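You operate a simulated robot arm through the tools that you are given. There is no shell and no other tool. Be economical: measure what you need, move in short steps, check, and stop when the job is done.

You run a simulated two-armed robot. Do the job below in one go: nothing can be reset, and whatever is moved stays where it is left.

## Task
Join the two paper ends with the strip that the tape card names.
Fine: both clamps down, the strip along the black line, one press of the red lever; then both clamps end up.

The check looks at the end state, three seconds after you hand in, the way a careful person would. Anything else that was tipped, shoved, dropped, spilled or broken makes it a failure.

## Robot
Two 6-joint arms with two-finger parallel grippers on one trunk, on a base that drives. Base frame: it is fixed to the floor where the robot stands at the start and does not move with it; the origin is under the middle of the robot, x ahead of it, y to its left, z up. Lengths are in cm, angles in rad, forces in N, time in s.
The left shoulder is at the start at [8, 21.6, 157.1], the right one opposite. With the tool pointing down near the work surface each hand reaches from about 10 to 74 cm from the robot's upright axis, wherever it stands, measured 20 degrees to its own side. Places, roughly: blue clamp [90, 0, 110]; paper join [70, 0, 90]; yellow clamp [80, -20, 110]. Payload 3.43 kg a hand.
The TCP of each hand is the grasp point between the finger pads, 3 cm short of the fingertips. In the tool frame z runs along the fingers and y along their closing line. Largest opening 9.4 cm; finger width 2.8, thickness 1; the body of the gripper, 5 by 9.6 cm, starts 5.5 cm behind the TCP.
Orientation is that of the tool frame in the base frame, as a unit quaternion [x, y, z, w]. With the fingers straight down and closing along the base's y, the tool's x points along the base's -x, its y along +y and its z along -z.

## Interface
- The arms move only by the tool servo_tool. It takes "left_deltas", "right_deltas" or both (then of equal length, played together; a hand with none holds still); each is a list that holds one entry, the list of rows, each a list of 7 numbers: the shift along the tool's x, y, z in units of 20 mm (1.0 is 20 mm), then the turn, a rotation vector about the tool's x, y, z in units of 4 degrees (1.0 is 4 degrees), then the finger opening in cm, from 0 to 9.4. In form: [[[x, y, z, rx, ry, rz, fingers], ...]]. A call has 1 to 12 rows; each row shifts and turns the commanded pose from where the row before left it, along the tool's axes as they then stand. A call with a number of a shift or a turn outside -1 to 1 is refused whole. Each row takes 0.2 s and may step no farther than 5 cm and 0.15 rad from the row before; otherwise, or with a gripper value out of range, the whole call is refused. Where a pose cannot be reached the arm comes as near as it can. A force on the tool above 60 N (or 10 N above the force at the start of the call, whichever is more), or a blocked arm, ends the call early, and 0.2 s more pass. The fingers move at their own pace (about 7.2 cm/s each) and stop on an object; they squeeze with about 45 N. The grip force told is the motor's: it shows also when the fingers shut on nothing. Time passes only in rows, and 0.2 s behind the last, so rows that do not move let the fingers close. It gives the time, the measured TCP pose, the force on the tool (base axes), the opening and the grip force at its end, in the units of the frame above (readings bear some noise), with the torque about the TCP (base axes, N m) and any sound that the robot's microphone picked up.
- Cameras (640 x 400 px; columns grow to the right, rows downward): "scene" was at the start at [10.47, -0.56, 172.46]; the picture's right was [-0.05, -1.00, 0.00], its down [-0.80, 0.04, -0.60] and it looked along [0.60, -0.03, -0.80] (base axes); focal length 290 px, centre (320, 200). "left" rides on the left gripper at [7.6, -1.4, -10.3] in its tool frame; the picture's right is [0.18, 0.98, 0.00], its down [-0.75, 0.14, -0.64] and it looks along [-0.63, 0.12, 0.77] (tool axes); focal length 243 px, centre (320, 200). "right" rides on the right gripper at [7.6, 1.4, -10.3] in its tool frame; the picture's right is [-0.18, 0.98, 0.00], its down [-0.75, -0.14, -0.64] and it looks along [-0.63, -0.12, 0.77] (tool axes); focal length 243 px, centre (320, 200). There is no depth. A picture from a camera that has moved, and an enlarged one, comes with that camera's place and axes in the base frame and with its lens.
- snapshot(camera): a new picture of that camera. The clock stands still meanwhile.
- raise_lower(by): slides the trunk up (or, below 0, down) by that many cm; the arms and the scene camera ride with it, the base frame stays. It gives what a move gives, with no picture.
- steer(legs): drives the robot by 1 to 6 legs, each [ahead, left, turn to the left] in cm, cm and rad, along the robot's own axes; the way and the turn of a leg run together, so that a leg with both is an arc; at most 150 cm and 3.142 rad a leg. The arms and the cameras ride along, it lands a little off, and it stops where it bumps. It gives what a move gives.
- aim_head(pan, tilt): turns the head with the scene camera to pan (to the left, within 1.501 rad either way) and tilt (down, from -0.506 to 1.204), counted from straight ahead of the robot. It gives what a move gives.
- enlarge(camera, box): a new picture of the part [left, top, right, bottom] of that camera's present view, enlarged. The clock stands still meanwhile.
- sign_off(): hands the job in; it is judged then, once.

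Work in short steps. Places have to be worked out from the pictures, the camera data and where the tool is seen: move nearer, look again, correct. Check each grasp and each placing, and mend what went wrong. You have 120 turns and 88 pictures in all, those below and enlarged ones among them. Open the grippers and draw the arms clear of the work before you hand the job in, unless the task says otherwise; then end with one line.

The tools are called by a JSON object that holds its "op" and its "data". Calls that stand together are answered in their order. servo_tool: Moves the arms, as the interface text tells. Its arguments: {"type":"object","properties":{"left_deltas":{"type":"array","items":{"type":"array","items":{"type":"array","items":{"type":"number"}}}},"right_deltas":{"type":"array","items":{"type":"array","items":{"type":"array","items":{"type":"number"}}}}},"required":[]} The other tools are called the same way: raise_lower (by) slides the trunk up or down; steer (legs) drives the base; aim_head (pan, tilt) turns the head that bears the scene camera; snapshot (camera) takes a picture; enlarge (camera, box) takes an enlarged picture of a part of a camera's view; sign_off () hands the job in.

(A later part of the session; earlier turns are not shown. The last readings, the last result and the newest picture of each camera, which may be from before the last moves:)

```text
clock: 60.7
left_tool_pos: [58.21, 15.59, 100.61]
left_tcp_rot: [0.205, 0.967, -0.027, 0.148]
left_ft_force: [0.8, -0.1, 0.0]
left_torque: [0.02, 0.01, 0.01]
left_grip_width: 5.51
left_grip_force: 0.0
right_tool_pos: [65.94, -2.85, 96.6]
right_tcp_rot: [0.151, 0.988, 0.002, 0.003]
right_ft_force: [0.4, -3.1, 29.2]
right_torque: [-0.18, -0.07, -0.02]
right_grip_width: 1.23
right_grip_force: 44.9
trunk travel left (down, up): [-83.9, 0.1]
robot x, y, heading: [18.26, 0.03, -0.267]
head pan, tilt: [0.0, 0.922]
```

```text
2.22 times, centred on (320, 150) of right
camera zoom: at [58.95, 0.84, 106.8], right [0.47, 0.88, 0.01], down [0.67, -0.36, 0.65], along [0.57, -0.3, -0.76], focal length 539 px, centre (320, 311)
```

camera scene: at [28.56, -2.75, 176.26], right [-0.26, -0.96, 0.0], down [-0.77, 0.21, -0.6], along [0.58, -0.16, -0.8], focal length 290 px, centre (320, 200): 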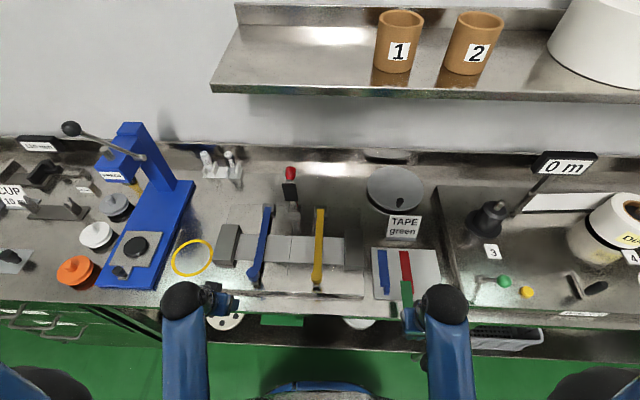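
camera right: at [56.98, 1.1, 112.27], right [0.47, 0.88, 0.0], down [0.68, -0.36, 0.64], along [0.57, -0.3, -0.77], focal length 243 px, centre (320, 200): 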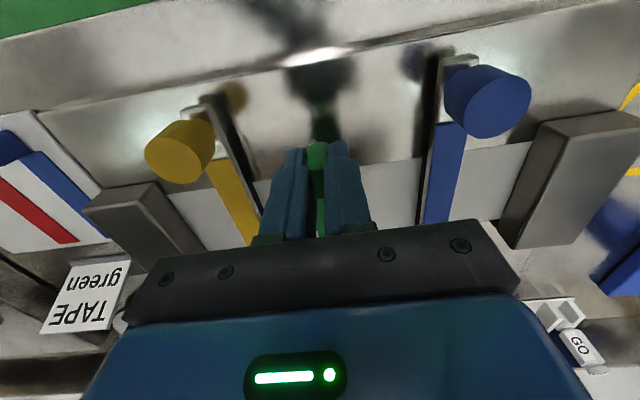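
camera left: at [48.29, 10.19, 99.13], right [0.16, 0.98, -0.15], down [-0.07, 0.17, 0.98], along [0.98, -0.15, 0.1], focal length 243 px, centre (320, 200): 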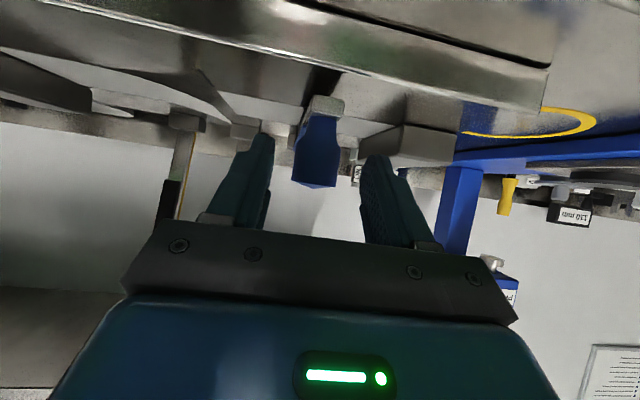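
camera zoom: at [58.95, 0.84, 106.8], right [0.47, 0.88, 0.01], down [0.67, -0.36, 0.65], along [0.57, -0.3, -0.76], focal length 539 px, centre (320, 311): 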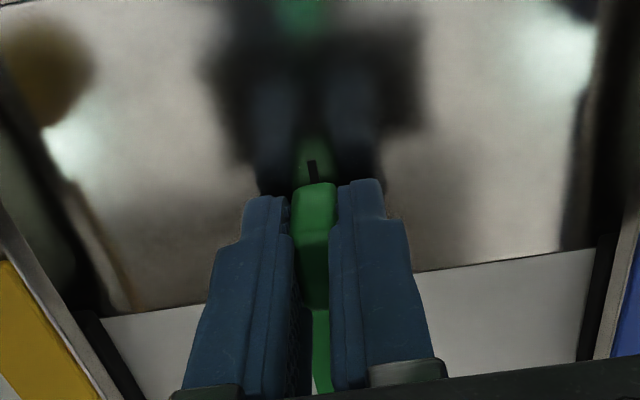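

Contact. I relieve slightly, open a little and lift straight up.

{"op": "servo_tool", "data": {"right_deltas": [[[0, 0, -0.2, 0, 0, 0, 0], [0, 0, 0, 0, 0, 0, 2.5], [0, 0, 0, 0, 0, 0, 3], [0, 0, -0.5, 0, 0, 0, 3], [0, 0, -0.7, 0, 0, 0, 3], [0, 0, -0.8, 0, 0, 0, 3], [0, 0, -0.8, 0, 0, 0, 3]]]}}

{"op": "enlarge", "data": {"camera": "right", "box": [240, 60, 400, 240]}}

```text
clock: 62.3
left_tool_pos: [58.56, 15.54, 100.39]
left_tcp_rot: [0.207, 0.967, -0.028, 0.146]
left_ft_force: [0.5, 0.0, -0.4]
left_torque: [-0.02, 0.0, -0.01]
left_grip_width: 5.48
left_grip_force: 0.0
right_tool_pos: [66.03, -2.74, 102.01]
right_tcp_rot: [0.15, 0.989, 0.0, -0.001]
right_ft_force: [0.5, 0.3, -0.3]
right_torque: [-0.03, 0.03, -0.01]
right_grip_width: 2.99
right_grip_force: 0.1
trunk travel left (down, up): [-83.9, 0.1]
robot x, y, heading: [18.47, -0.35, -0.269]
head pan, tilt: [0.0, 0.922]
```

```text
2.22 times, centred on (320, 150) of right
camera zoom: at [59.09, 0.78, 112.36], right [0.47, 0.88, 0.0], down [0.68, -0.36, 0.64], along [0.57, -0.3, -0.77], focal length 539 px, centre (320, 311)
```

zoom: 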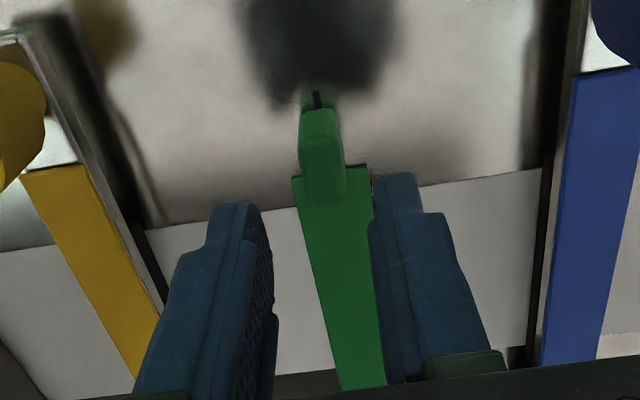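

Released; the strip is on the paper. I draw the right hand back and to the right, then view it from above.

{"op": "servo_tool", "data": {"right_deltas": [[[1, 0, 0, 0, 0, 0, 3], [1, 0, 0, 0, 0, 0, 3], [1, 0, 0, 0, 0, 0, 3], [1, 0, 0, 0, 0, 0, 3], [1, 0, 0, 0, 0, 0, 3], [1, 0, 0, 0, 0, 0, 3], [1, 0, 0, 0, 0, 0, 3], [1, 0, 0, 0, 0, 0, 3], [0.5, -1, 0, 0, 0, 0, 3], [0, -1, 0, 0, 0, 0, 3], [0, -1, 0, 0, 0, 0, 3], [0, -1, 0, 0, 0, 0, 3]]]}}

{"op": "servo_tool", "data": {"right_deltas": [[[0, -1, 0, 0, 0, 0, 3], [0, -1, 0, 0, 0, 0, 3], [0, -1, 0, 0, 0, 0, 3], [0, -1, 0, 0, 0, 0, 3], [0, -1, 0, 0, 0, 0, 3], [0, -1, 0, 0, 0, 0, 3], [0, -1, 0, 0, 0, 0, 3]]]}}

{"op": "enlarge", "data": {"camera": "scene", "box": [255, 200, 335, 300]}}

```text
clock: 64.9
left_tool_pos: [58.37, 15.58, 100.45]
left_tcp_rot: [0.206, 0.967, -0.027, 0.146]
left_ft_force: [0.3, 0.0, -0.4]
left_torque: [0.0, 0.0, -0.02]
left_grip_width: 5.52
left_grip_force: 0.1
right_tool_pos: [47.25, -5.44, 101.96]
right_tcp_rot: [0.15, 0.989, 0.0, 0.0]
right_ft_force: [0.7, 1.3, 0.0]
right_torque: [-0.03, -0.02, 0.01]
right_grip_width: 2.99
right_grip_force: 0.1
trunk travel left (down, up): [-83.9, 0.1]
robot x, y, heading: [18.43, 0.38, -0.266]
head pan, tilt: [0.0, 0.922]
```

```text
clock: 66.5
left_tool_pos: [58.55, 15.77, 100.39]
left_tcp_rot: [0.206, 0.967, -0.028, 0.146]
left_ft_force: [0.4, 0.2, -0.1]
left_torque: [0.01, -0.02, -0.01]
left_grip_width: 5.51
left_grip_force: 0.0
right_tool_pos: [43.08, -18.7, 102.12]
right_tcp_rot: [0.15, 0.989, 0.001, 0.0]
right_ft_force: [-0.8, -0.5, -0.3]
right_torque: [0.02, 0.04, 0.01]
right_grip_width: 2.99
right_grip_force: 0.0
trunk travel left (down, up): [-83.9, 0.1]
robot x, y, heading: [18.36, 0.32, -0.268]
head pan, tilt: [0.0, 0.922]
```

```text
4.00 times, centred on (295, 250) of scene
camera zoom: at [28.45, -2.78, 176.27], right [-0.26, -0.96, 0.0], down [-0.77, 0.21, -0.6], along [0.58, -0.16, -0.8], focal length 1161 px, centre (420, 0)
```

zoom: 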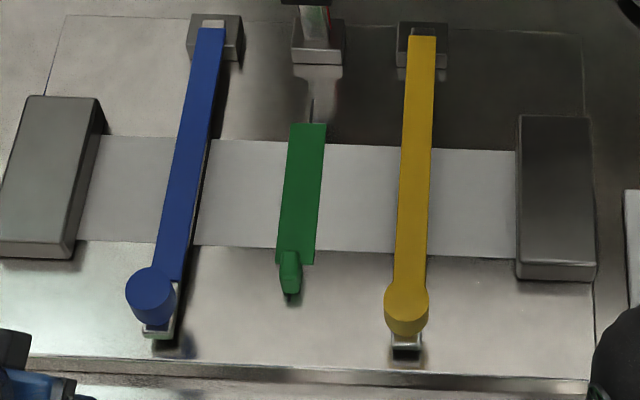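

The strip covers the line very well. Now the red lever with the left hand: first re-tilt it (fix its yaw too) away from the blue knob.

{"op": "servo_tool", "data": {"left_deltas": [[[0, 0, 0, 0, -1, -0.72, 5.5], [0, 0, 0, 0, -1, -0.72, 5.5], [0, 0, 0, 0, -1, -0.72, 5.5], [0, 0, 0, 0, -1, 0, 5.5], [0, 0, 0, 0, -1, 0, 5.5], [0, 0, 0, 0, -1, 0, 5.5], [0, 0, 0, 0, -1, 0, 5.5], [0, 0, 0, 0, -1, 0, 5.5], [-0.5, 0, 0, 0, -1, 0, 5.5], [-0.5, 0, 0, 0, -1, 0, 5.5], [-0.5, 0, 0, 0, -1, 0, 5.5], [-0.5, 0, 0, 0, 0, 0, 5.5]]]}}

```text
clock: 69.3
left_tool_pos: [64.96, 12.42, 107.04]
left_tcp_rot: [0.157, 0.822, -0.107, 0.537]
left_ft_force: [-0.3, -0.2, 0.5]
left_torque: [0.0, -0.01, -0.02]
left_grip_width: 5.51
left_grip_force: 0.0
right_tool_pos: [43.17, -18.62, 102.16]
right_tcp_rot: [0.151, 0.988, -0.001, 0.0]
right_ft_force: [0.8, -0.1, -0.6]
right_torque: [0.0, 0.01, 0.02]
right_grip_width: 2.99
right_grip_force: 0.0
trunk travel left (down, up): [-83.9, 0.1]
robot x, y, heading: [18.67, 0.15, -0.264]
head pan, tilt: [0.0, 0.922]
stopped in row 12 (left hand): the arm was blocked; the commanded pose is now the measured one
```

{"op": "snapshot", "data": {"camera": "scene"}}

```text
24 pictures are left
camera scene: at [28.48, -2.77, 176.47], right [-0.26, -0.96, 0.0], down [-0.77, 0.21, -0.6], along [0.58, -0.16, -0.8], focal length 290 px, centre (320, 200)
```

scene: 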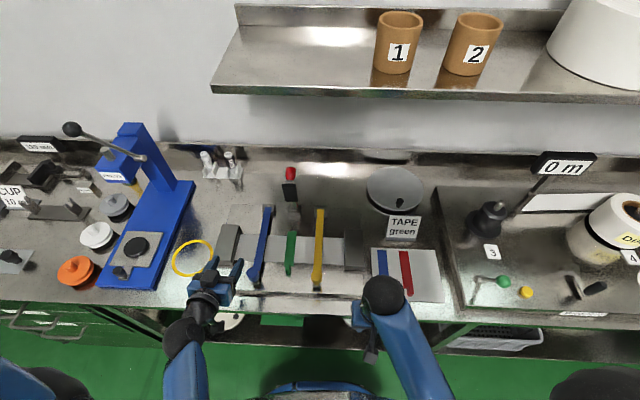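

Nothing was hit; the left arm just folds tightly there. I continue forward/up from here, correct yaw, then move in front of the red lever.

{"op": "servo_tool", "data": {"left_deltas": [[[-0.9, 0, 0.11, -0.39, 0, -0.17, 5.5], [-0.9, 0, 0.11, -0.39, 0, -0.17, 5.5], [-0.9, 0, 0.11, -0.39, 0, -0.17, 5.5], [-0.9, 0, 0.11, -0.39, 0, -0.17, 5.5], [-0.2, -0.94, 0.4, 0, 0, 0, 5.5], [-0.2, -0.94, 0.4, 0, 0, 0, 5.5], [-0.2, -0.94, 0.4, 0, 0, 0, 5.5], [-0.2, -0.94, 0.4, 0, 0, 0, 5.5], [-0.2, -0.94, 0.4, 0, 0, 0, 5.5], [-0.2, -0.94, 0.4, 0, 0, 0, 5.5], [-0.2, -0.94, 0.4, 0, 0, 0, 5.5], [-0.2, -0.94, 0.4, 0, 0, 0, 5.5]]]}}

{"op": "snapshot", "data": {"camera": "left"}}

```text
clock: 71.9
left_tool_pos: [71.47, -5.12, 113.36]
left_tcp_rot: [0.106, 0.831, -0.075, 0.541]
left_ft_force: [-0.1, 0.3, 0.2]
left_torque: [-0.02, -0.02, 0.03]
left_grip_width: 5.49
left_grip_force: 0.1
right_tool_pos: [43.19, -18.79, 102.04]
right_tcp_rot: [0.151, 0.989, 0.001, -0.001]
right_ft_force: [0.5, -0.7, 0.2]
right_torque: [-0.04, 0.01, -0.03]
right_grip_width: 3.0
right_grip_force: 0.1
trunk travel left (down, up): [-83.9, 0.1]
robot x, y, heading: [18.64, -0.0, -0.268]
head pan, tilt: [0.0, 0.922]
```

```text
23 pictures are left
camera left: at [59.12, -3.24, 110.56], right [0.18, 0.97, -0.18], down [-0.23, 0.22, 0.95], along [0.96, -0.13, 0.27], focal length 243 px, centre (320, 200)
```

left: 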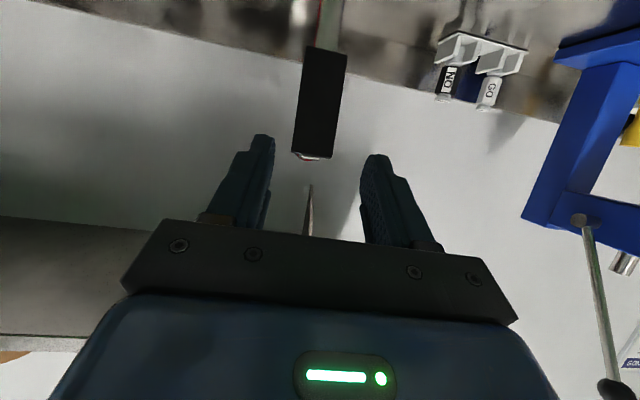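

Red bar end is at about R(65, 9.0, 113.2), 12 cm ahead. I open to 7 and advance so the pads flank the red knob.

{"op": "servo_tool", "data": {"left_deltas": [[[-0.41, 0, 0.81, 0, 0, 0, 7], [-0.41, 0, 0.81, 0, 0, 0, 7], [-0.41, 0, 0.81, 0, 0, 0, 7], [-0.41, 0, 0.81, 0, 0, 0, 7], [-0.41, 0, 0.81, 0, 0, 0, 7], [-0.41, 0, 0.81, 0, 0, 0, 7]]]}}

{"op": "snapshot", "data": {"camera": "left"}}

```text
clock: 73.3
left_tool_pos: [82.1, -7.73, 113.95]
left_tcp_rot: [0.107, 0.831, -0.075, 0.54]
left_ft_force: [0.7, 0.2, 0.3]
left_torque: [0.04, -0.01, 0.02]
left_grip_width: 6.99
left_grip_force: 0.0
right_tool_pos: [43.27, -18.74, 101.96]
right_tcp_rot: [0.15, 0.989, 0.0, -0.001]
right_ft_force: [0.0, -0.1, -0.8]
right_torque: [-0.01, 0.02, 0.01]
right_grip_width: 3.01
right_grip_force: 0.0
trunk travel left (down, up): [-83.9, 0.1]
robot x, y, heading: [18.66, -0.12, -0.267]
head pan, tilt: [0.0, 0.922]
```

```text
22 pictures are left
camera left: at [69.77, -5.93, 111.1], right [0.18, 0.97, -0.18], down [-0.23, 0.22, 0.95], along [0.96, -0.13, 0.27], focal length 243 px, centre (320, 200)
```

left: 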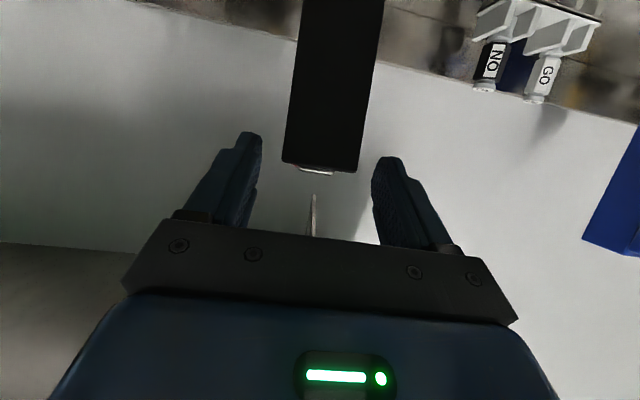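

The pad's end is just ahead of the TCP; the knob sits behind it. I advance 4.6 cm with 0.5 cm up, and close.

{"op": "servo_tool", "data": {"left_deltas": [[[-0.575, 0, 1.0, 0, 0, 0, 7], [-0.575, 0, 1.0, 0, 0, 0, 7], [0, 0, 0, 0, 0, 0, 4], [0, 0, 0, 0, 0, 0, 1], [0, 0, 0, 0, 0, 0, 0], [0, 0, 0, 0, 0, 0, 0]]]}}

{"op": "snapshot", "data": {"camera": "left"}}

```text
clock: 74.7
left_tool_pos: [86.31, -9.3, 114.35]
left_tcp_rot: [0.109, 0.831, -0.076, 0.54]
left_ft_force: [-5.3, -18.4, -5.1]
left_torque: [-0.36, 0.01, -1.22]
left_grip_width: 3.19
left_grip_force: 45.0
right_tool_pos: [43.05, -19.02, 101.96]
right_tcp_rot: [0.151, 0.988, 0.002, -0.001]
right_ft_force: [-0.8, 0.2, 0.2]
right_torque: [0.0, -0.02, 0.04]
right_grip_width: 3.0
right_grip_force: 0.0
trunk travel left (down, up): [-83.9, 0.1]
robot x, y, heading: [18.4, -0.26, -0.266]
head pan, tilt: [0.0, 0.922]
```

```text
21 pictures are left
camera left: at [73.92, -7.48, 111.58], right [0.18, 0.97, -0.18], down [-0.23, 0.22, 0.95], along [0.95, -0.13, 0.27], focal length 243 px, centre (320, 200)
```

left: 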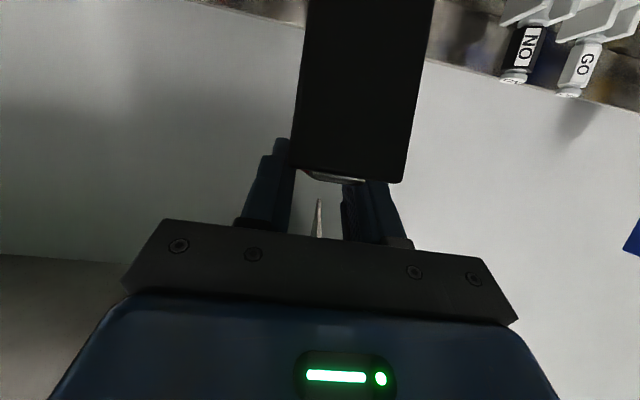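

Red knob gripped (3.19 cm) with the hand 0.4 cm off to one side. I begin the press arc (radius ≈20 cm), relaxing the side force.

{"op": "servo_tool", "data": {"left_deltas": [[[0.443, -0.1, -0.772, 0, 0, 0, 0], [0.509, -0.05, -0.73, 0, 0, 0, 0], [0.57, 0.03, -0.683, 0, 0, 0, 0], [0.628, 0.03, -0.63, 0, 0, 0, 0], [0.681, 0.03, -0.573, 0, 0, 0, 0]]]}}

{"op": "snapshot", "data": {"camera": "left"}}

```text
clock: 75.9
left_tool_pos: [78.11, -6.84, 112.37]
left_tcp_rot: [0.106, 0.83, -0.075, 0.543]
left_ft_force: [-2.8, -0.6, 15.3]
left_torque: [0.12, -1.29, -0.78]
left_grip_width: 3.23
left_grip_force: 45.3
right_tool_pos: [42.98, -18.7, 102.17]
right_tcp_rot: [0.151, 0.989, 0.0, 0.001]
right_ft_force: [-0.3, 0.8, -0.2]
right_torque: [-0.01, -0.01, 0.0]
right_grip_width: 3.01
right_grip_force: 0.1
trunk travel left (down, up): [-83.9, 0.1]
robot x, y, heading: [18.88, 0.17, -0.265]
head pan, tilt: [0.0, 0.922]
```

```text
20 pictures are left
camera left: at [65.66, -4.9, 109.48], right [0.18, 0.97, -0.18], down [-0.24, 0.22, 0.95], along [0.95, -0.13, 0.27], focal length 243 px, centre (320, 200)
```

left: 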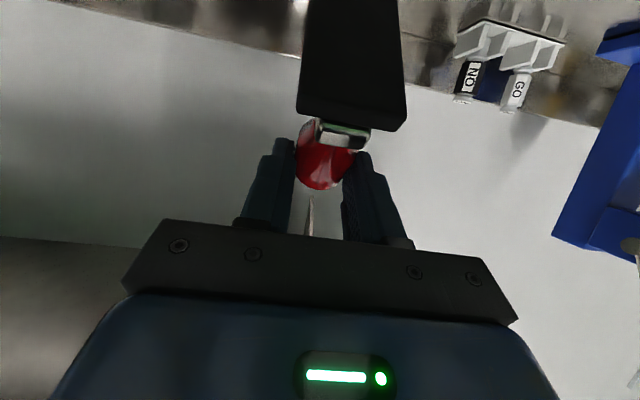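

Grip good. Continue with a small inward correction, 6 more steps.

{"op": "servo_tool", "data": {"left_deltas": [[[0.85, 0.03, -0.33, 0, 0, 0, 0], [0.77, 0.03, -0.446, 0, 0, 0, 0], [0.806, 0.03, -0.377, 0, 0, 0, 0], [0.836, 0.02, -0.306, 0, 0, 0, 0], [0.859, 0.02, -0.231, 0, 0, 0, 0], [0.877, 0.02, -0.156, 0, 0, 0, 0]]]}}

{"op": "snapshot", "data": {"camera": "left"}}

```text
clock: 77.3
left_tool_pos: [71.11, -4.51, 104.47]
left_tcp_rot: [0.105, 0.832, -0.074, 0.54]
left_ft_force: [7.2, 10.4, 5.2]
left_torque: [0.98, -1.59, -0.47]
left_grip_width: 3.23
left_grip_force: 44.9
right_tool_pos: [43.13, -18.44, 102.19]
right_tcp_rot: [0.15, 0.989, -0.001, 0.0]
right_ft_force: [0.1, -0.2, 0.2]
right_torque: [0.03, -0.01, 0.01]
right_grip_width: 3.01
right_grip_force: 0.1
trunk travel left (down, up): [-83.9, 0.1]
robot x, y, heading: [18.36, 0.2, -0.269]
head pan, tilt: [0.0, 0.922]
```

```text
19 pictures are left
camera left: at [58.73, -2.66, 101.54], right [0.18, 0.97, -0.18], down [-0.23, 0.22, 0.95], along [0.96, -0.13, 0.26], focal length 243 px, centre (320, 200)
```

left: 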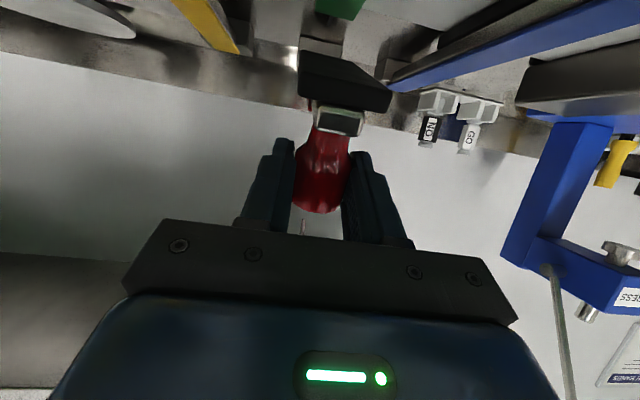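

Lever ≈60° down; four more steps.

{"op": "servo_tool", "data": {"left_deltas": [[[0.886, 0.03, -0.079, 0, 0, 0, 0], [0.89, 0.02, 0, 0, 0, 0, 0], [0.886, 0.01, 0.076, 0, 0, 0, 0]]]}}

{"op": "servo_tool", "data": {"left_deltas": [[[0.44, 0, 0.076, 0, 0, 0, 0], [0.3, 0, 0.06, 0, 0, 0, 0]]]}}

{"op": "snapshot", "data": {"camera": "left"}}

```text
clock: 78.1
left_tool_pos: [68.91, -3.81, 99.41]
left_tcp_rot: [0.105, 0.832, -0.074, 0.54]
left_ft_force: [0.6, 15.0, 4.1]
left_torque: [0.75, -1.62, 0.18]
left_grip_width: 3.18
left_grip_force: 44.6
right_tool_pos: [43.05, -18.41, 102.18]
right_tcp_rot: [0.15, 0.989, 0.0, 0.0]
right_ft_force: [0.0, 0.3, 0.2]
right_torque: [-0.01, -0.02, -0.02]
right_grip_width: 3.02
right_grip_force: 0.2
trunk travel left (down, up): [-83.9, 0.1]
robot x, y, heading: [18.43, 0.08, -0.262]
head pan, tilt: [0.0, 0.922]
```

```text
clock: 78.7
left_tool_pos: [68.69, -3.78, 98.51]
left_tcp_rot: [0.103, 0.829, -0.075, 0.544]
left_ft_force: [3.7, 26.1, 27.2]
left_torque: [1.09, -0.38, 0.42]
left_grip_width: 3.18
left_grip_force: 45.1
right_tool_pos: [43.09, -18.26, 102.32]
right_tcp_rot: [0.15, 0.989, -0.003, 0.001]
right_ft_force: [-0.3, -0.2, 0.7]
right_torque: [0.02, 0.01, 0.01]
right_grip_width: 3.0
right_grip_force: 0.1
trunk travel left (down, up): [-83.9, 0.1]
robot x, y, heading: [18.78, 0.04, -0.267]
head pan, tilt: [0.0, 0.922]
```

```text
18 pictures are left
camera left: at [56.33, -1.91, 95.55], right [0.18, 0.97, -0.18], down [-0.24, 0.22, 0.94], along [0.95, -0.13, 0.27], focal length 243 px, centre (320, 200)
```

left: 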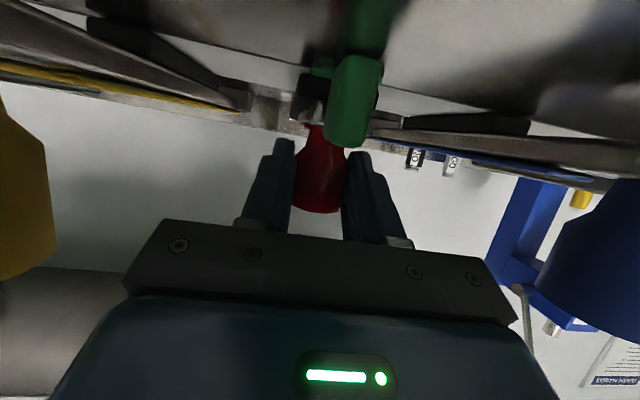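

Pad contact reached (27 N up). I relax the side force and press a touch more firmly, then hold.

{"op": "servo_tool", "data": {"left_deltas": [[[0.15, 0.15, 0.06, 0, 0, 0, 0], [0, 0.05, 0, 0, 0, 0, 0], [0, 0, 0, 0, 0, 0, 0]]]}}

{"op": "enlarge", "data": {"camera": "scene", "box": [230, 150, 350, 300]}}

```text
clock: 79.5
left_tool_pos: [68.73, -3.7, 97.97]
left_tcp_rot: [0.106, 0.829, -0.077, 0.544]
left_ft_force: [5.2, 11.4, 27.9]
left_torque: [0.95, -0.87, 0.12]
left_grip_width: 3.18
left_grip_force: 44.8
right_tool_pos: [42.95, -18.54, 102.05]
right_tcp_rot: [0.151, 0.989, -0.001, 0.001]
right_ft_force: [0.1, -0.2, -0.2]
right_torque: [-0.01, 0.01, -0.01]
right_grip_width: 3.0
right_grip_force: 0.1
trunk travel left (down, up): [-83.9, 0.1]
robot x, y, heading: [18.18, 0.22, -0.266]
head pan, tilt: [0.0, 0.922]
```

```text
2.67 times, centred on (290, 225) of scene
camera zoom: at [28.18, -2.46, 176.29], right [-0.26, -0.96, 0.0], down [-0.77, 0.21, -0.61], along [0.58, -0.16, -0.8], focal length 774 px, centre (400, 133)
```

zoom: 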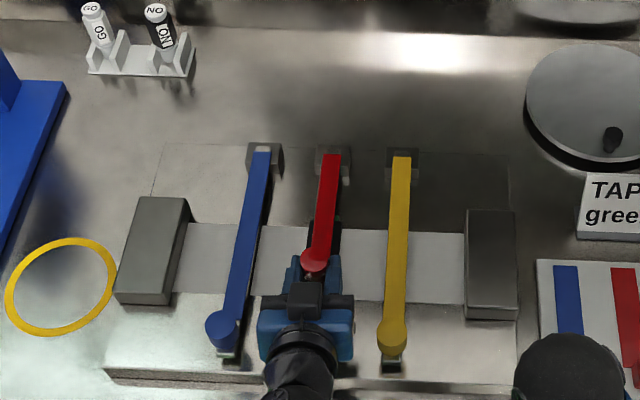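

I check the pad/strip contact from the left camera.

{"op": "enlarge", "data": {"camera": "left", "box": [240, 40, 420, 180]}}

```text
2.86 times, centred on (330, 110) of left
camera zoom: at [56.3, -1.83, 95.09], right [0.18, 0.97, -0.18], down [-0.24, 0.22, 0.94], along [0.95, -0.13, 0.27], focal length 693 px, centre (291, 457)
```

zoom: 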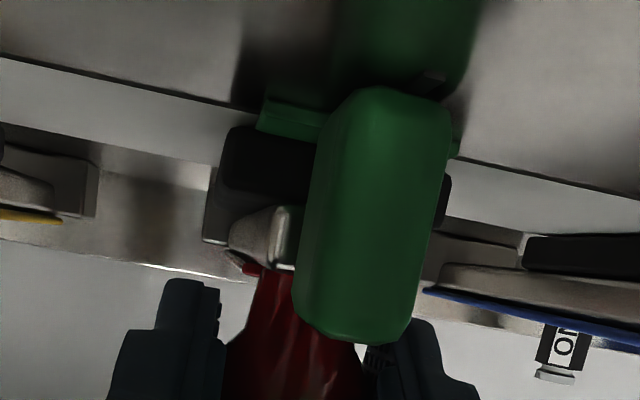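

The pad is on the strip. One firmer push in the same stroke to be sure.

{"op": "servo_tool", "data": {"left_deltas": [[[0.2, 0.05, 0.09, 0, 0, 0, 0], [0.1, 0, 0.04, 0, 0, 0, 0], [0, 0, 0, 0, 0, 0, 0]]]}}

```text
clock: 80.3
left_tool_pos: [68.6, -3.82, 97.53]
left_tcp_rot: [0.106, 0.829, -0.077, 0.543]
left_ft_force: [0.7, 4.0, 28.1]
left_torque: [0.61, -0.79, -0.02]
left_grip_width: 3.16
left_grip_force: 44.9
right_tool_pos: [42.81, -18.74, 102.2]
right_tcp_rot: [0.151, 0.989, 0.0, 0.0]
right_ft_force: [-0.5, 0.2, 0.1]
right_torque: [0.0, -0.01, -0.04]
right_grip_width: 2.99
right_grip_force: 0.1
trunk travel left (down, up): [-83.9, 0.1]
robot x, y, heading: [18.28, 0.24, -0.264]
head pan, tilt: [0.0, 0.922]
```

Force saturates at the grip's friction (28 N), so the stroke is complete. I now return the red lever by the reverse arc.

{"op": "servo_tool", "data": {"left_deltas": [[[-0.863, 0, -0.172, 0, 0, 0, 0], [-0.875, -0.02, -0.097, 0, 0, 0, 0], [-0.88, -0.03, -0.02, 0, 0, 0, 0], [-0.878, -0.03, 0.057, 0, 0, 0, 0], [-0.87, -0.03, 0.133, 0, 0, 0, 0], [-0.855, -0.03, 0.208, 0, 0, 0, 0]]]}}

{"op": "snapshot", "data": {"camera": "left"}}

```text
clock: 81.7
left_tool_pos: [72.85, -5.03, 106.77]
left_tcp_rot: [0.107, 0.83, -0.075, 0.542]
left_ft_force: [-12.5, -6.9, -5.0]
left_torque: [1.33, 1.17, -0.63]
left_grip_width: 3.24
left_grip_force: 45.3
right_tool_pos: [43.05, -18.85, 102.17]
right_tcp_rot: [0.15, 0.989, 0.001, 0.0]
right_ft_force: [-0.1, 0.1, 0.2]
right_torque: [-0.01, 0.0, 0.0]
right_grip_width: 3.02
right_grip_force: 0.2
trunk travel left (down, up): [-83.9, 0.1]
robot x, y, heading: [18.48, 0.11, -0.267]
head pan, tilt: [0.0, 0.922]
```

```text
15 pictures are left
camera left: at [60.52, -3.16, 103.83], right [0.18, 0.97, -0.18], down [-0.24, 0.22, 0.95], along [0.95, -0.13, 0.27], focal length 243 px, centre (320, 200)
```

left: 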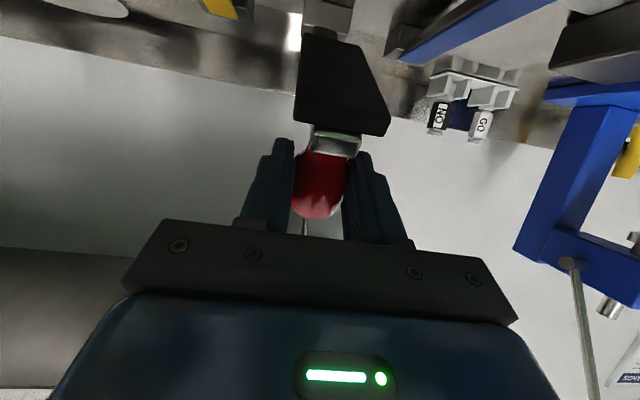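

The lever rises and the strip stayed. Continue up.

{"op": "servo_tool", "data": {"left_deltas": [[[-0.834, -0.03, 0.282, 0, 0, 0, 0], [-0.806, -0.03, 0.354, 0, 0, 0, 0], [-0.772, -0.03, 0.423, 0, 0, 0, 0], [-0.732, -0.03, 0.488, 0, 0, 0, 0], [-0.687, -0.03, 0.55, 0, 0, 0, 0], [-0.636, -0.02, 0.608, 0, 0, 0, 0], [-0.581, 0, 0.661, 0, 0, 0, 0], [-0.521, 0, 0.709, 0, 0, 0, 0]]]}}

{"op": "enlarge", "data": {"camera": "scene", "box": [230, 150, 350, 300]}}

```text
clock: 83.5
left_tool_pos: [84.31, -8.58, 113.72]
left_tcp_rot: [0.108, 0.829, -0.076, 0.543]
left_ft_force: [-12.4, -15.4, 6.0]
left_torque: [0.31, 1.34, -0.63]
left_grip_width: 3.36
left_grip_force: 45.0
right_tool_pos: [42.94, -18.94, 102.11]
right_tcp_rot: [0.151, 0.989, 0.002, 0.0]
right_ft_force: [-0.9, 1.4, 1.0]
right_torque: [-0.03, -0.02, 0.01]
right_grip_width: 2.97
right_grip_force: 0.0
trunk travel left (down, up): [-83.9, 0.1]
robot x, y, heading: [18.21, 0.29, -0.274]
head pan, tilt: [0.0, 0.922]
```

```text
2.67 times, centred on (290, 225) of scene
camera zoom: at [28.11, -3.38, 176.28], right [-0.26, -0.96, 0.0], down [-0.77, 0.21, -0.61], along [0.58, -0.16, -0.8], focal length 774 px, centre (400, 133)
```

zoom: 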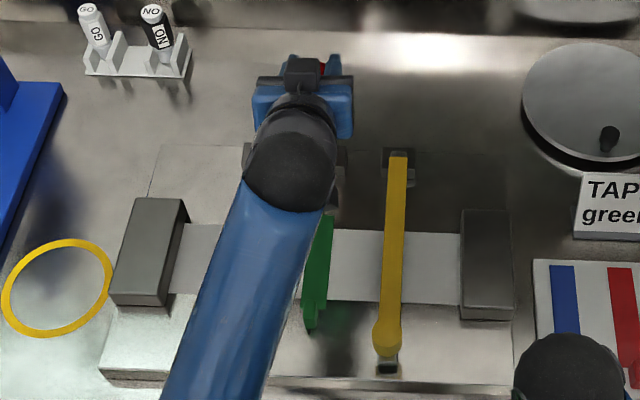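

Almost at its original upright pose; one more step, then release and retreat along the approach path.

{"op": "servo_tool", "data": {"left_deltas": [[[-0.46, 0, 0.76, 0, 0, 0, 0], [0, 0, 0, 0, 0, 0, 4.5], [0, 0, 0, 0, 0, 0, 7], [0.575, 0, -1, 0, 0, 0, 7], [0.575, 0, -1, 0, 0, 0, 7], [0.41, 0, -0.81, 0, 0, 0, 7], [0.41, 0, -0.81, 0, 0, 0, 7], [0.41, 0, -0.81, 0, 0, 0, 7], [0.41, 0, -0.81, 0, 0, 0, 7], [0.41, 0, -0.81, 0, 0, 0, 7], [0.41, 0, -0.81, 0, 0, 0, 7]]]}}

{"op": "snapshot", "data": {"camera": "left"}}

```text
clock: 85.9
left_tool_pos: [71.28, -4.73, 112.8]
left_tcp_rot: [0.106, 0.831, -0.075, 0.541]
left_ft_force: [0.2, 0.3, 0.5]
left_torque: [-0.02, 0.01, -0.01]
left_grip_width: 7.04
left_grip_force: 0.1
right_tool_pos: [43.07, -18.8, 102.18]
right_tcp_rot: [0.15, 0.989, 0.0, -0.001]
right_ft_force: [-0.5, -0.5, -0.2]
right_torque: [-0.03, 0.0, -0.01]
right_grip_width: 3.0
right_grip_force: 0.0
trunk travel left (down, up): [-83.9, 0.1]
robot x, y, heading: [18.22, 0.24, -0.265]
head pan, tilt: [0.0, 0.922]
```

```text
13 pictures are left
camera left: at [58.88, -2.88, 109.84], right [0.18, 0.97, -0.18], down [-0.24, 0.22, 0.95], along [0.95, -0.13, 0.27], focal length 243 px, centre (320, 200)
```

left: 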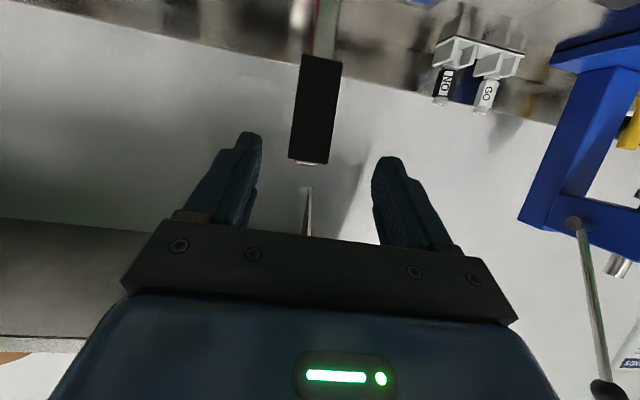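

Red is up and free. Next, raise blue with the left hand: move back, left and down toward above its knob at R(43, 18.3).

{"op": "servo_tool", "data": {"left_deltas": [[[0.775, 0.783, -0.52, 0, 0, 0, 6.5], [0.775, 0.783, -0.52, 0, 0, 0, 6.5], [0.775, 0.783, -0.52, 0, 0, 0, 6.5], [0.775, 0.783, -0.52, 0, 0, 0, 6.5], [0.775, 0.783, -0.52, 0, 0, 0, 6.5], [0.775, 0.783, -0.52, 0, 0, 0, 6.5]]]}}

{"op": "snapshot", "data": {"camera": "left"}}

```text
clock: 87.3
left_tool_pos: [64.31, 6.83, 106.47]
left_tcp_rot: [0.106, 0.831, -0.075, 0.542]
left_ft_force: [-0.2, 1.2, 0.2]
left_torque: [-0.02, 0.02, -0.01]
left_grip_width: 6.48
left_grip_force: 0.1
right_tool_pos: [43.01, -18.73, 102.12]
right_tcp_rot: [0.151, 0.989, 0.0, 0.0]
right_ft_force: [-0.1, 0.3, -1.0]
right_torque: [0.0, 0.01, -0.02]
right_grip_width: 3.01
right_grip_force: 0.0
trunk travel left (down, up): [-83.9, 0.1]
robot x, y, heading: [18.63, -0.0, -0.271]
head pan, tilt: [0.0, 0.922]
```

```text
12 pictures are left
camera left: at [51.96, 8.7, 103.67], right [0.18, 0.97, -0.18], down [-0.24, 0.22, 0.95], along [0.95, -0.13, 0.27], focal length 243 px, centre (320, 200)
```

left: 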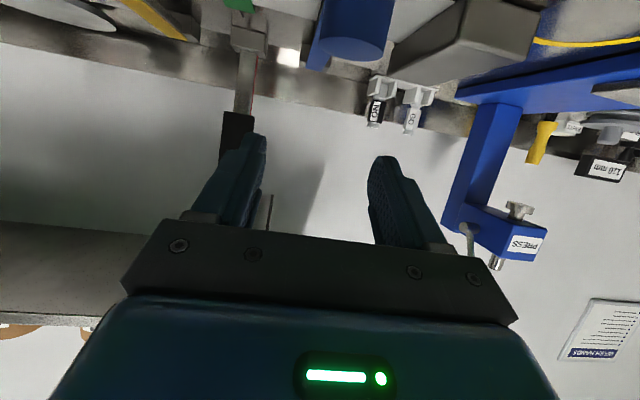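

Knob is ~0.8 cm forward and 0.4 cm left of my fingers, 9 cm below. Descend over it and close; the grip width will confirm.

{"op": "servo_tool", "data": {"left_deltas": [[[0.79, 0.05, 0.437, 0, 0, 0, 6.5], [0.79, 0.05, 0.437, 0, 0, 0, 6.5], [0.79, 0.05, 0.437, 0, 0, 0, 6.5], [0.79, 0.05, 0.437, 0, 0, 0, 6.5], [0.79, 0.0, 0.437, 0, 0, 0, 6.5], [0, 0, 0, 0, 0, 0, 3], [0, 0, 0, 0, 0, 0, 0], [0, 0, 0, 0, 0, 0, 0]]]}}

{"op": "snapshot", "data": {"camera": "left"}}

```text
clock: 89.1
left_tool_pos: [65.45, 6.94, 97.38]
left_tcp_rot: [0.106, 0.831, -0.074, 0.541]
left_ft_force: [2.3, 4.0, -0.6]
left_torque: [0.53, -0.25, 0.12]
left_grip_width: 3.61
left_grip_force: 45.0
right_tool_pos: [43.24, -18.63, 102.06]
right_tcp_rot: [0.15, 0.989, 0.0, 0.0]
right_ft_force: [0.3, -0.5, 0.4]
right_torque: [-0.03, -0.02, 0.02]
right_grip_width: 3.01
right_grip_force: 0.1
trunk travel left (down, up): [-83.9, 0.1]
robot x, y, heading: [18.41, 0.27, -0.267]
head pan, tilt: [0.0, 0.922]
```

```text
11 pictures are left
camera left: at [53.06, 8.74, 94.56], right [0.18, 0.97, -0.18], down [-0.24, 0.22, 0.95], along [0.95, -0.13, 0.27], focal length 243 px, centre (320, 200)
```

left: 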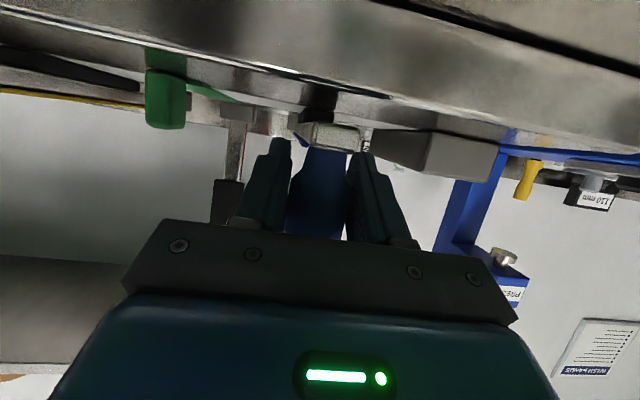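

Blue knob gripped (3.61). Lifting along the reverse arc, first 9 steps.

{"op": "servo_tool", "data": {"left_deltas": [[[-0.945, 0, -0.238, 0, 0, 0, 0], [-0.961, -0.01, -0.167, 0, 0, 0, 0], [-0.97, -0.01, -0.094, 0, 0, 0, 0], [-0.975, -0.02, -0.021, 0, 0, 0, 0], [-0.974, -0.02, 0.052, 0, 0, 0, 0], [-0.967, -0.03, 0.125, 0, 0, 0, 0], [-0.955, -0.03, 0.197, 0, 0, 0, 0], [-0.937, -0.03, 0.268, 0, 0, 0, 0], [-0.915, -0.04, 0.337, 0, 0, 0, 0]]]}}

{"op": "snapshot", "data": {"camera": "left"}}

```text
clock: 91.1
left_tool_pos: [72.76, 4.54, 113.11]
left_tcp_rot: [0.107, 0.831, -0.075, 0.541]
left_ft_force: [-0.7, -3.0, -6.6]
left_torque: [1.13, 0.79, -0.42]
left_grip_width: 3.64
left_grip_force: 45.0
right_tool_pos: [43.27, -18.71, 101.99]
right_tcp_rot: [0.151, 0.989, 0.0, -0.001]
right_ft_force: [-0.5, -0.7, -0.1]
right_torque: [-0.03, 0.01, -0.01]
right_grip_width: 3.01
right_grip_force: 0.1
trunk travel left (down, up): [-83.9, 0.1]
robot x, y, heading: [18.35, 0.37, -0.27]
head pan, tilt: [0.0, 0.922]
```

```text
10 pictures are left
camera left: at [60.45, 6.37, 110.14], right [0.18, 0.97, -0.18], down [-0.24, 0.22, 0.95], along [0.95, -0.13, 0.27], focal length 243 px, centre (320, 200)
```

left: 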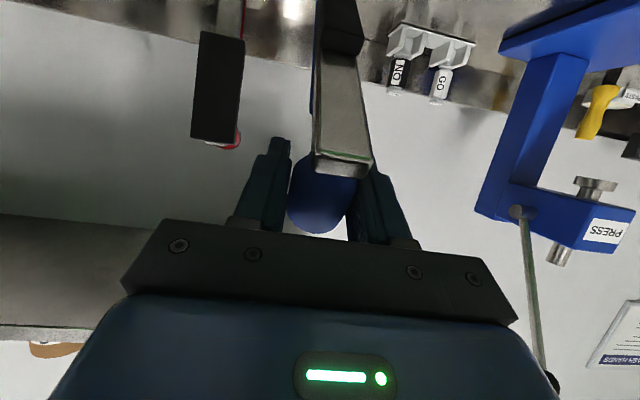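

Working well. I complete the upward arc, then open and back out.

{"op": "servo_tool", "data": {"left_deltas": [[[-0.887, -0.04, 0.405, 0, 0, 0, 0], [-0.854, -0.04, 0.47, 0, 0, 0, 0], [-0.816, -0.05, 0.533, 0, 0, 0, 0], [-0.774, -0.05, 0.593, 0, 0, 0, 0], [-0.727, -0.05, 0.649, 0, 0, 0, 0], [-0.677, -0.05, 0.702, 0, 0, 0, 0], [-0.622, -0.05, 0.751, 0, 0, 0, 0], [-0.4, 0, 0.56, 0, 0, 0, 0]]]}}

```text
clock: 92.9
left_tool_pos: [85.11, 0.59, 119.94]
left_tcp_rot: [0.105, 0.83, -0.075, 0.543]
left_ft_force: [-5.5, -2.4, 10.2]
left_torque: [0.26, 1.18, 0.16]
left_grip_width: 3.59
left_grip_force: 45.2
right_tool_pos: [42.92, -18.84, 102.11]
right_tcp_rot: [0.151, 0.989, 0.001, 0.0]
right_ft_force: [-0.6, 0.6, 0.4]
right_torque: [0.01, 0.02, -0.03]
right_grip_width: 3.0
right_grip_force: 0.1
trunk travel left (down, up): [-83.9, 0.1]
robot x, y, heading: [18.67, 0.14, -0.264]
head pan, tilt: [0.0, 0.922]
```

Blue is back at its original angle (~11° at the knob). Release and retreat horizontally.

{"op": "servo_tool", "data": {"left_deltas": [[[-0.25, 0, 0.35, 0, 0, 0, 0], [0, 0, 0, 0, 0, 0, 4.5], [0, 0, 0, 0, 0, 0, 6.5], [0.4, 0, -0.915, 0, 0, 0, 6.5], [0.4, 0, -0.915, 0, 0, 0, 6.5], [0.4, 0, -0.915, 0, 0, 0, 6.5], [0.4, 0, -0.915, 0, 0, 0, 6.5], [0.4, 0, -0.915, 0, 0, 0, 6.5], [0.4, 0, -0.915, 0, 0, 0, 6.5], [0.4, 0, -0.915, 0, 0, 0, 6.5]]]}}

{"op": "enlarge", "data": {"camera": "scene", "box": [220, 140, 360, 310]}}

```text
clock: 95.1
left_tool_pos: [72.61, 4.18, 120.04]
left_tcp_rot: [0.106, 0.83, -0.075, 0.542]
left_ft_force: [0.0, -0.3, 0.3]
left_torque: [0.0, -0.01, 0.02]
left_grip_width: 6.47
left_grip_force: 0.0
right_tool_pos: [43.06, -18.7, 102.08]
right_tcp_rot: [0.151, 0.989, 0.001, -0.001]
right_ft_force: [0.0, 0.4, 0.3]
right_torque: [-0.01, -0.01, -0.01]
right_grip_width: 2.99
right_grip_force: 0.0
trunk travel left (down, up): [-83.9, 0.1]
robot x, y, heading: [18.23, -0.28, -0.261]
head pan, tilt: [0.0, 0.922]
```

```text
2.35 times, centred on (290, 225) of scene
camera zoom: at [28.34, -2.73, 176.28], right [-0.26, -0.96, 0.0], down [-0.77, 0.21, -0.61], along [0.58, -0.16, -0.8], focal length 683 px, centre (391, 141)
```

zoom: 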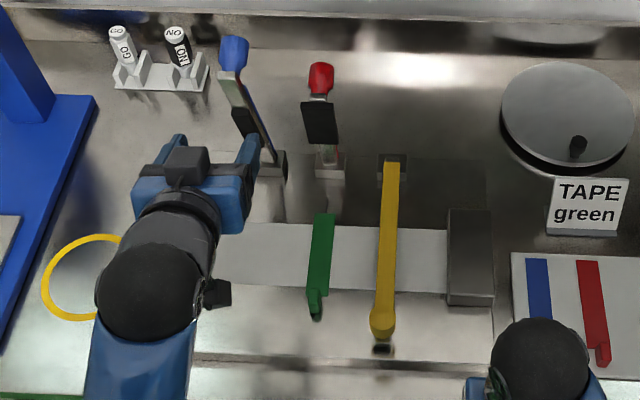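

Blue and red are up, the strip holds. Now yellow with the right hand: move forward and tilt.

{"op": "servo_tool", "data": {"right_deltas": [[[-1, 0, 0, 0, 0, -0.5, 6.5], [-1, 0, 0, 0, 0, 0, 6.5], [-1, 0, 0, 0, 0, 0, 6.5], [-1, 0, 0, 0, 0, 0, 6.5], [-1, 0, 0, 0, 0, 0, 6.5], [0, 0, 0, 0, -1, 0, 6.5], [0, 0, 0, 0, -1, 0, 6.5], [0, 0, 0, 0, -1, 0, 6.5], [0, 0, 0, 0, -1, 0, 6.5], [0, 0, 0, 0, -1, 0, 6.5], [0, 0, 0, 0, -1, 0, 6.5], [0, 0, 0, 0, -1, 0, 6.5]]]}}

{"op": "servo_tool", "data": {"right_deltas": [[[-0.4, 0, -0.4, 0, -1, 0, 6.5], [-0.4, 0, -0.4, 0, -1, 0, 6.5], [-0.4, 0, -0.4, 0, -1, 0, 6.5], [-0.2, 1, -0.1, 0, -1, 0, 6.5], [-0.2, 1, -0.1, 0, -1, 0, 6.5], [-0.2, 1, -0.1, 0, -1, 0, 6.5], [-0.2, 1, 0, 0, -1, 0, 6.5], [-0.2, 1, 0, 0, -1, 0, 6.5], [-0.2, 1, 0, 0, -1, 0, 6.5]]]}}

{"op": "snapshot", "data": {"camera": "right"}}

```text
clock: 97.7
left_tool_pos: [72.69, 4.05, 119.92]
left_tcp_rot: [0.106, 0.831, -0.075, 0.541]
left_ft_force: [0.0, 0.9, -0.2]
left_torque: [0.0, 0.01, -0.01]
left_grip_width: 6.5
left_grip_force: 0.0
right_tool_pos: [52.78, -21.41, 102.11]
right_tcp_rot: [0.129, 0.962, -0.032, 0.24]
right_ft_force: [-0.1, 0.3, 0.9]
right_torque: [0.04, -0.01, 0.01]
right_grip_width: 6.51
right_grip_force: 0.1
trunk travel left (down, up): [-83.9, 0.1]
robot x, y, heading: [18.29, 0.24, -0.273]
head pan, tilt: [0.0, 0.922]
```

```text
clock: 99.7
left_tool_pos: [72.65, 4.11, 119.83]
left_tcp_rot: [0.106, 0.831, -0.075, 0.541]
left_ft_force: [-0.1, -0.4, -0.5]
left_torque: [-0.02, 0.0, -0.01]
left_grip_width: 6.5
left_grip_force: 0.1
right_tool_pos: [57.76, -10.2, 107.5]
right_tcp_rot: [0.112, 0.84, -0.07, 0.526]
right_ft_force: [-0.3, 0.8, -0.1]
right_torque: [-0.01, 0.01, -0.02]
right_grip_width: 6.49
right_grip_force: 0.0
trunk travel left (down, up): [-83.9, 0.1]
robot x, y, heading: [18.27, 0.18, -0.27]
head pan, tilt: [0.0, 0.922]
```

```text
8 pictures are left
camera right: at [46.07, -5.53, 105.19], right [0.34, 0.93, 0.17], down [-0.28, -0.07, 0.96], along [0.9, -0.37, 0.23], focal length 243 px, centre (320, 200)
```

right: 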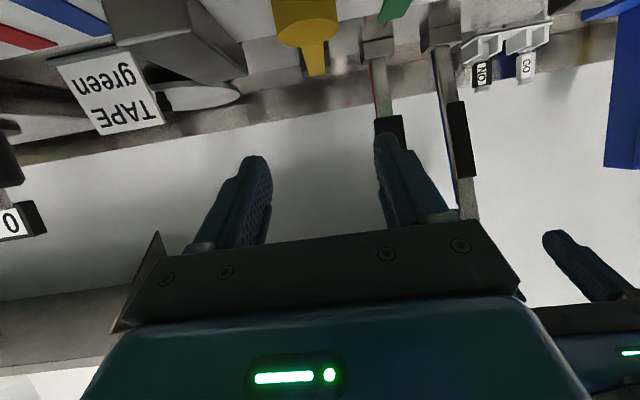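

Yellow knob located 2 cm ahead, 0.5 cm left. Descend over it and close.

{"op": "servo_tool", "data": {"right_deltas": [[[0.82, 0.06, 0.62, 0, 0, 0, 6.5], [0.82, 0.06, 0.62, 0, 0, 0, 6.5], [0.82, 0.05, 0.62, 0, 0, 0, 6.5], [0.82, 0.05, 0.62, 0, 0, 0, 6.5], [0.82, 0.05, 0.62, 0, 0, 0, 6.5], [0, 0, 0, 0, 0, 0, 3], [0, 0, 0, 0, 0, 0, 0], [0, 0, 0, 0, 0, 0, 0]]]}}

```text
clock: 101.5
left_tool_pos: [72.81, 4.22, 119.87]
left_tcp_rot: [0.106, 0.831, -0.076, 0.541]
left_ft_force: [0.1, 0.0, 0.7]
left_torque: [0.01, 0.02, 0.01]
left_grip_width: 6.52
left_grip_force: 0.0
right_tool_pos: [59.72, -10.17, 97.49]
right_tcp_rot: [0.113, 0.841, -0.07, 0.525]
right_ft_force: [3.9, 7.7, -1.5]
right_torque: [-0.15, -0.04, 0.12]
right_grip_width: 3.59
right_grip_force: 44.8
trunk travel left (down, up): [-83.9, 0.1]
robot x, y, heading: [18.33, 0.31, -0.264]
head pan, tilt: [0.0, 0.922]
```

Yellow knob gripped (3.59). Lift along the reverse arc.

{"op": "servo_tool", "data": {"right_deltas": [[[-0.946, 0, -0.278, 0, 0, 0, 0], [-0.964, 0, -0.208, 0, 0, 0, 0], [-0.976, -0.01, -0.137, 0, 0, 0, 0], [-0.984, -0.02, -0.065, 0, 0, 0, 0], [-0.986, -0.02, 0.007, 0, 0, 0, 0], [-0.983, -0.02, 0.079, 0, 0, 0, 0], [-0.974, -0.03, 0.151, 0, 0, 0, 0], [-0.961, -0.03, 0.222, 0, 0, 0, 0], [-0.942, -0.03, 0.292, 0, 0, 0, 0]]]}}

{"op": "servo_tool", "data": {"right_deltas": [[[-0.918, -0.03, 0.36, 0, 0, 0, 0], [-0.889, -0.04, 0.426, 0, 0, 0, 0], [-0.856, -0.04, 0.49, 0, 0, 0, 0], [-0.817, -0.04, 0.551, 0, 0, 0, 0], [-0.775, -0.04, 0.61, 0, 0, 0, 0], [-0.728, -0.04, 0.665, 0, 0, 0, 0], [-0.677, -0.04, 0.716, 0, 0, 0, 0], [-0.623, -0.04, 0.764, 0, 0, 0, 0]]]}}

{"op": "snapshot", "data": {"camera": "right"}}

```text
clock: 103.5
left_tool_pos: [72.8, 4.18, 119.92]
left_tcp_rot: [0.106, 0.831, -0.076, 0.541]
left_ft_force: [0.5, -0.3, 0.6]
left_torque: [0.0, -0.02, -0.01]
left_grip_width: 6.53
left_grip_force: 0.0
right_tool_pos: [67.33, -12.56, 113.09]
right_tcp_rot: [0.113, 0.84, -0.072, 0.526]
right_ft_force: [0.3, 7.5, -3.8]
right_torque: [1.15, 0.84, -0.56]
right_grip_width: 3.63
right_grip_force: 44.8
trunk travel left (down, up): [-83.9, 0.1]
robot x, y, heading: [18.2, -0.05, -0.268]
head pan, tilt: [0.0, 0.922]
```

```text
clock: 105.3
left_tool_pos: [72.9, 4.25, 119.81]
left_tcp_rot: [0.105, 0.831, -0.075, 0.541]
left_ft_force: [0.2, 0.1, 1.1]
left_torque: [-0.01, 0.01, -0.01]
left_grip_width: 6.51
left_grip_force: 0.1
right_tool_pos: [80.41, -16.78, 120.45]
right_tcp_rot: [0.111, 0.84, -0.07, 0.526]
right_ft_force: [1.0, 7.8, 1.1]
right_torque: [0.35, 1.03, -0.25]
right_grip_width: 3.57
right_grip_force: 44.9
trunk travel left (down, up): [-83.9, 0.1]
robot x, y, heading: [18.44, -0.17, -0.265]
head pan, tilt: [0.0, 0.922]
```

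```text
7 pictures are left
camera right: at [68.64, -12.14, 118.2], right [0.34, 0.93, 0.16], down [-0.28, -0.07, 0.96], along [0.9, -0.37, 0.23], focal length 243 px, centre (320, 200)
```

right: 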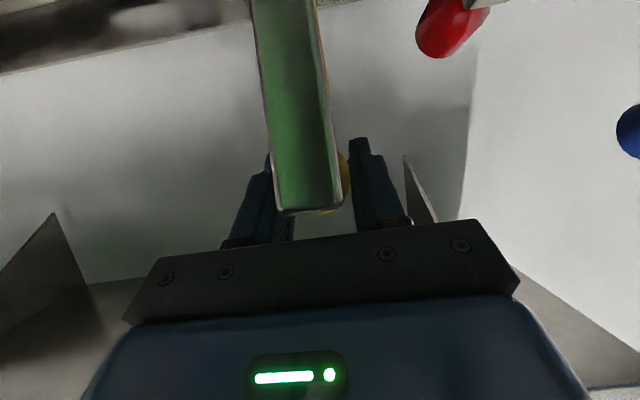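

Yellow is upright at its original place. Release and retreat.

{"op": "servo_tool", "data": {"right_deltas": [[[0, 0, 0, 0, 0, 0, 4.5], [0, 0, 0, 0, 0, 0, 6.5], [0.436, 0, -0.9, 0, 0, 0, 6.5], [0.436, 0, -0.9, 0, 0, 0, 6.5], [0.436, 0, -0.9, 0, 0, 0, 6.5], [0.436, 0, -0.9, 0, 0, 0, 6.5], [0.436, 0, -0.9, 0, 0, 0, 6.5], [0.436, 0, -0.9, 0, 0, 0, 6.5], [0.436, 0, -0.9, 0, 0, 0, 6.5], [0.436, -0.5, -0.9, 0, 0, 0, 6.5], [0.436, -0.5, -0.9, 0, 0, 0, 6.5], [0, -1, 0, 0, 0, 0, 6.5]]], "left_deltas": [[[0, 0, 0, 0, 0, 0, 6.5], [0, 0, 0, 0, 0, 0, 6.5], [0.3, 0.5, -0.5, 0, 0, 0, 6.5], [0.3, 0.5, -0.5, 0, 0, 0, 6.5], [0.3, 0.5, -0.5, 0, 0, 0, 6.5], [0.3, 0.5, -0.5, 0, 0, 0, 6.5], [0, 0, 0, 0, 0, 0, 6.5], [0, 0, 0, 0, 0, 0, 6.5], [0, 0, 0, 0, 0, 0, 6.5], [0, 0, 0, 0, 0, 0, 6.5], [0, 0, 0, 0, 0, 0, 6.5], [0, 0, 0, 0, 0, 0, 6.5]]]}}

{"op": "snapshot", "data": {"camera": "scene"}}

```text
clock: 107.9
left_tool_pos: [69.31, 9.05, 119.32]
left_tcp_rot: [0.107, 0.831, -0.075, 0.541]
left_ft_force: [-0.4, -0.2, -0.6]
left_torque: [-0.02, 0.01, 0.01]
left_grip_width: 6.51
left_grip_force: 0.0
right_tool_pos: [61.83, -16.08, 120.58]
right_tcp_rot: [0.114, 0.841, -0.071, 0.525]
right_ft_force: [-0.2, -0.2, -0.5]
right_torque: [-0.02, 0.01, 0.02]
right_grip_width: 6.51
right_grip_force: 0.2
trunk travel left (down, up): [-83.9, 0.1]
robot x, y, heading: [18.55, -0.16, -0.263]
head pan, tilt: [0.0, 0.922]
```

```text
6 pictures are left
camera scene: at [28.44, -2.84, 176.27], right [-0.26, -0.96, 0.0], down [-0.77, 0.21, -0.6], along [0.58, -0.16, -0.8], focal length 290 px, centre (320, 200)
```

scene: 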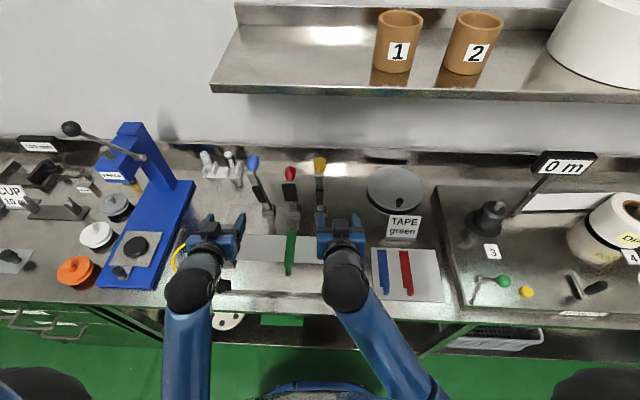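

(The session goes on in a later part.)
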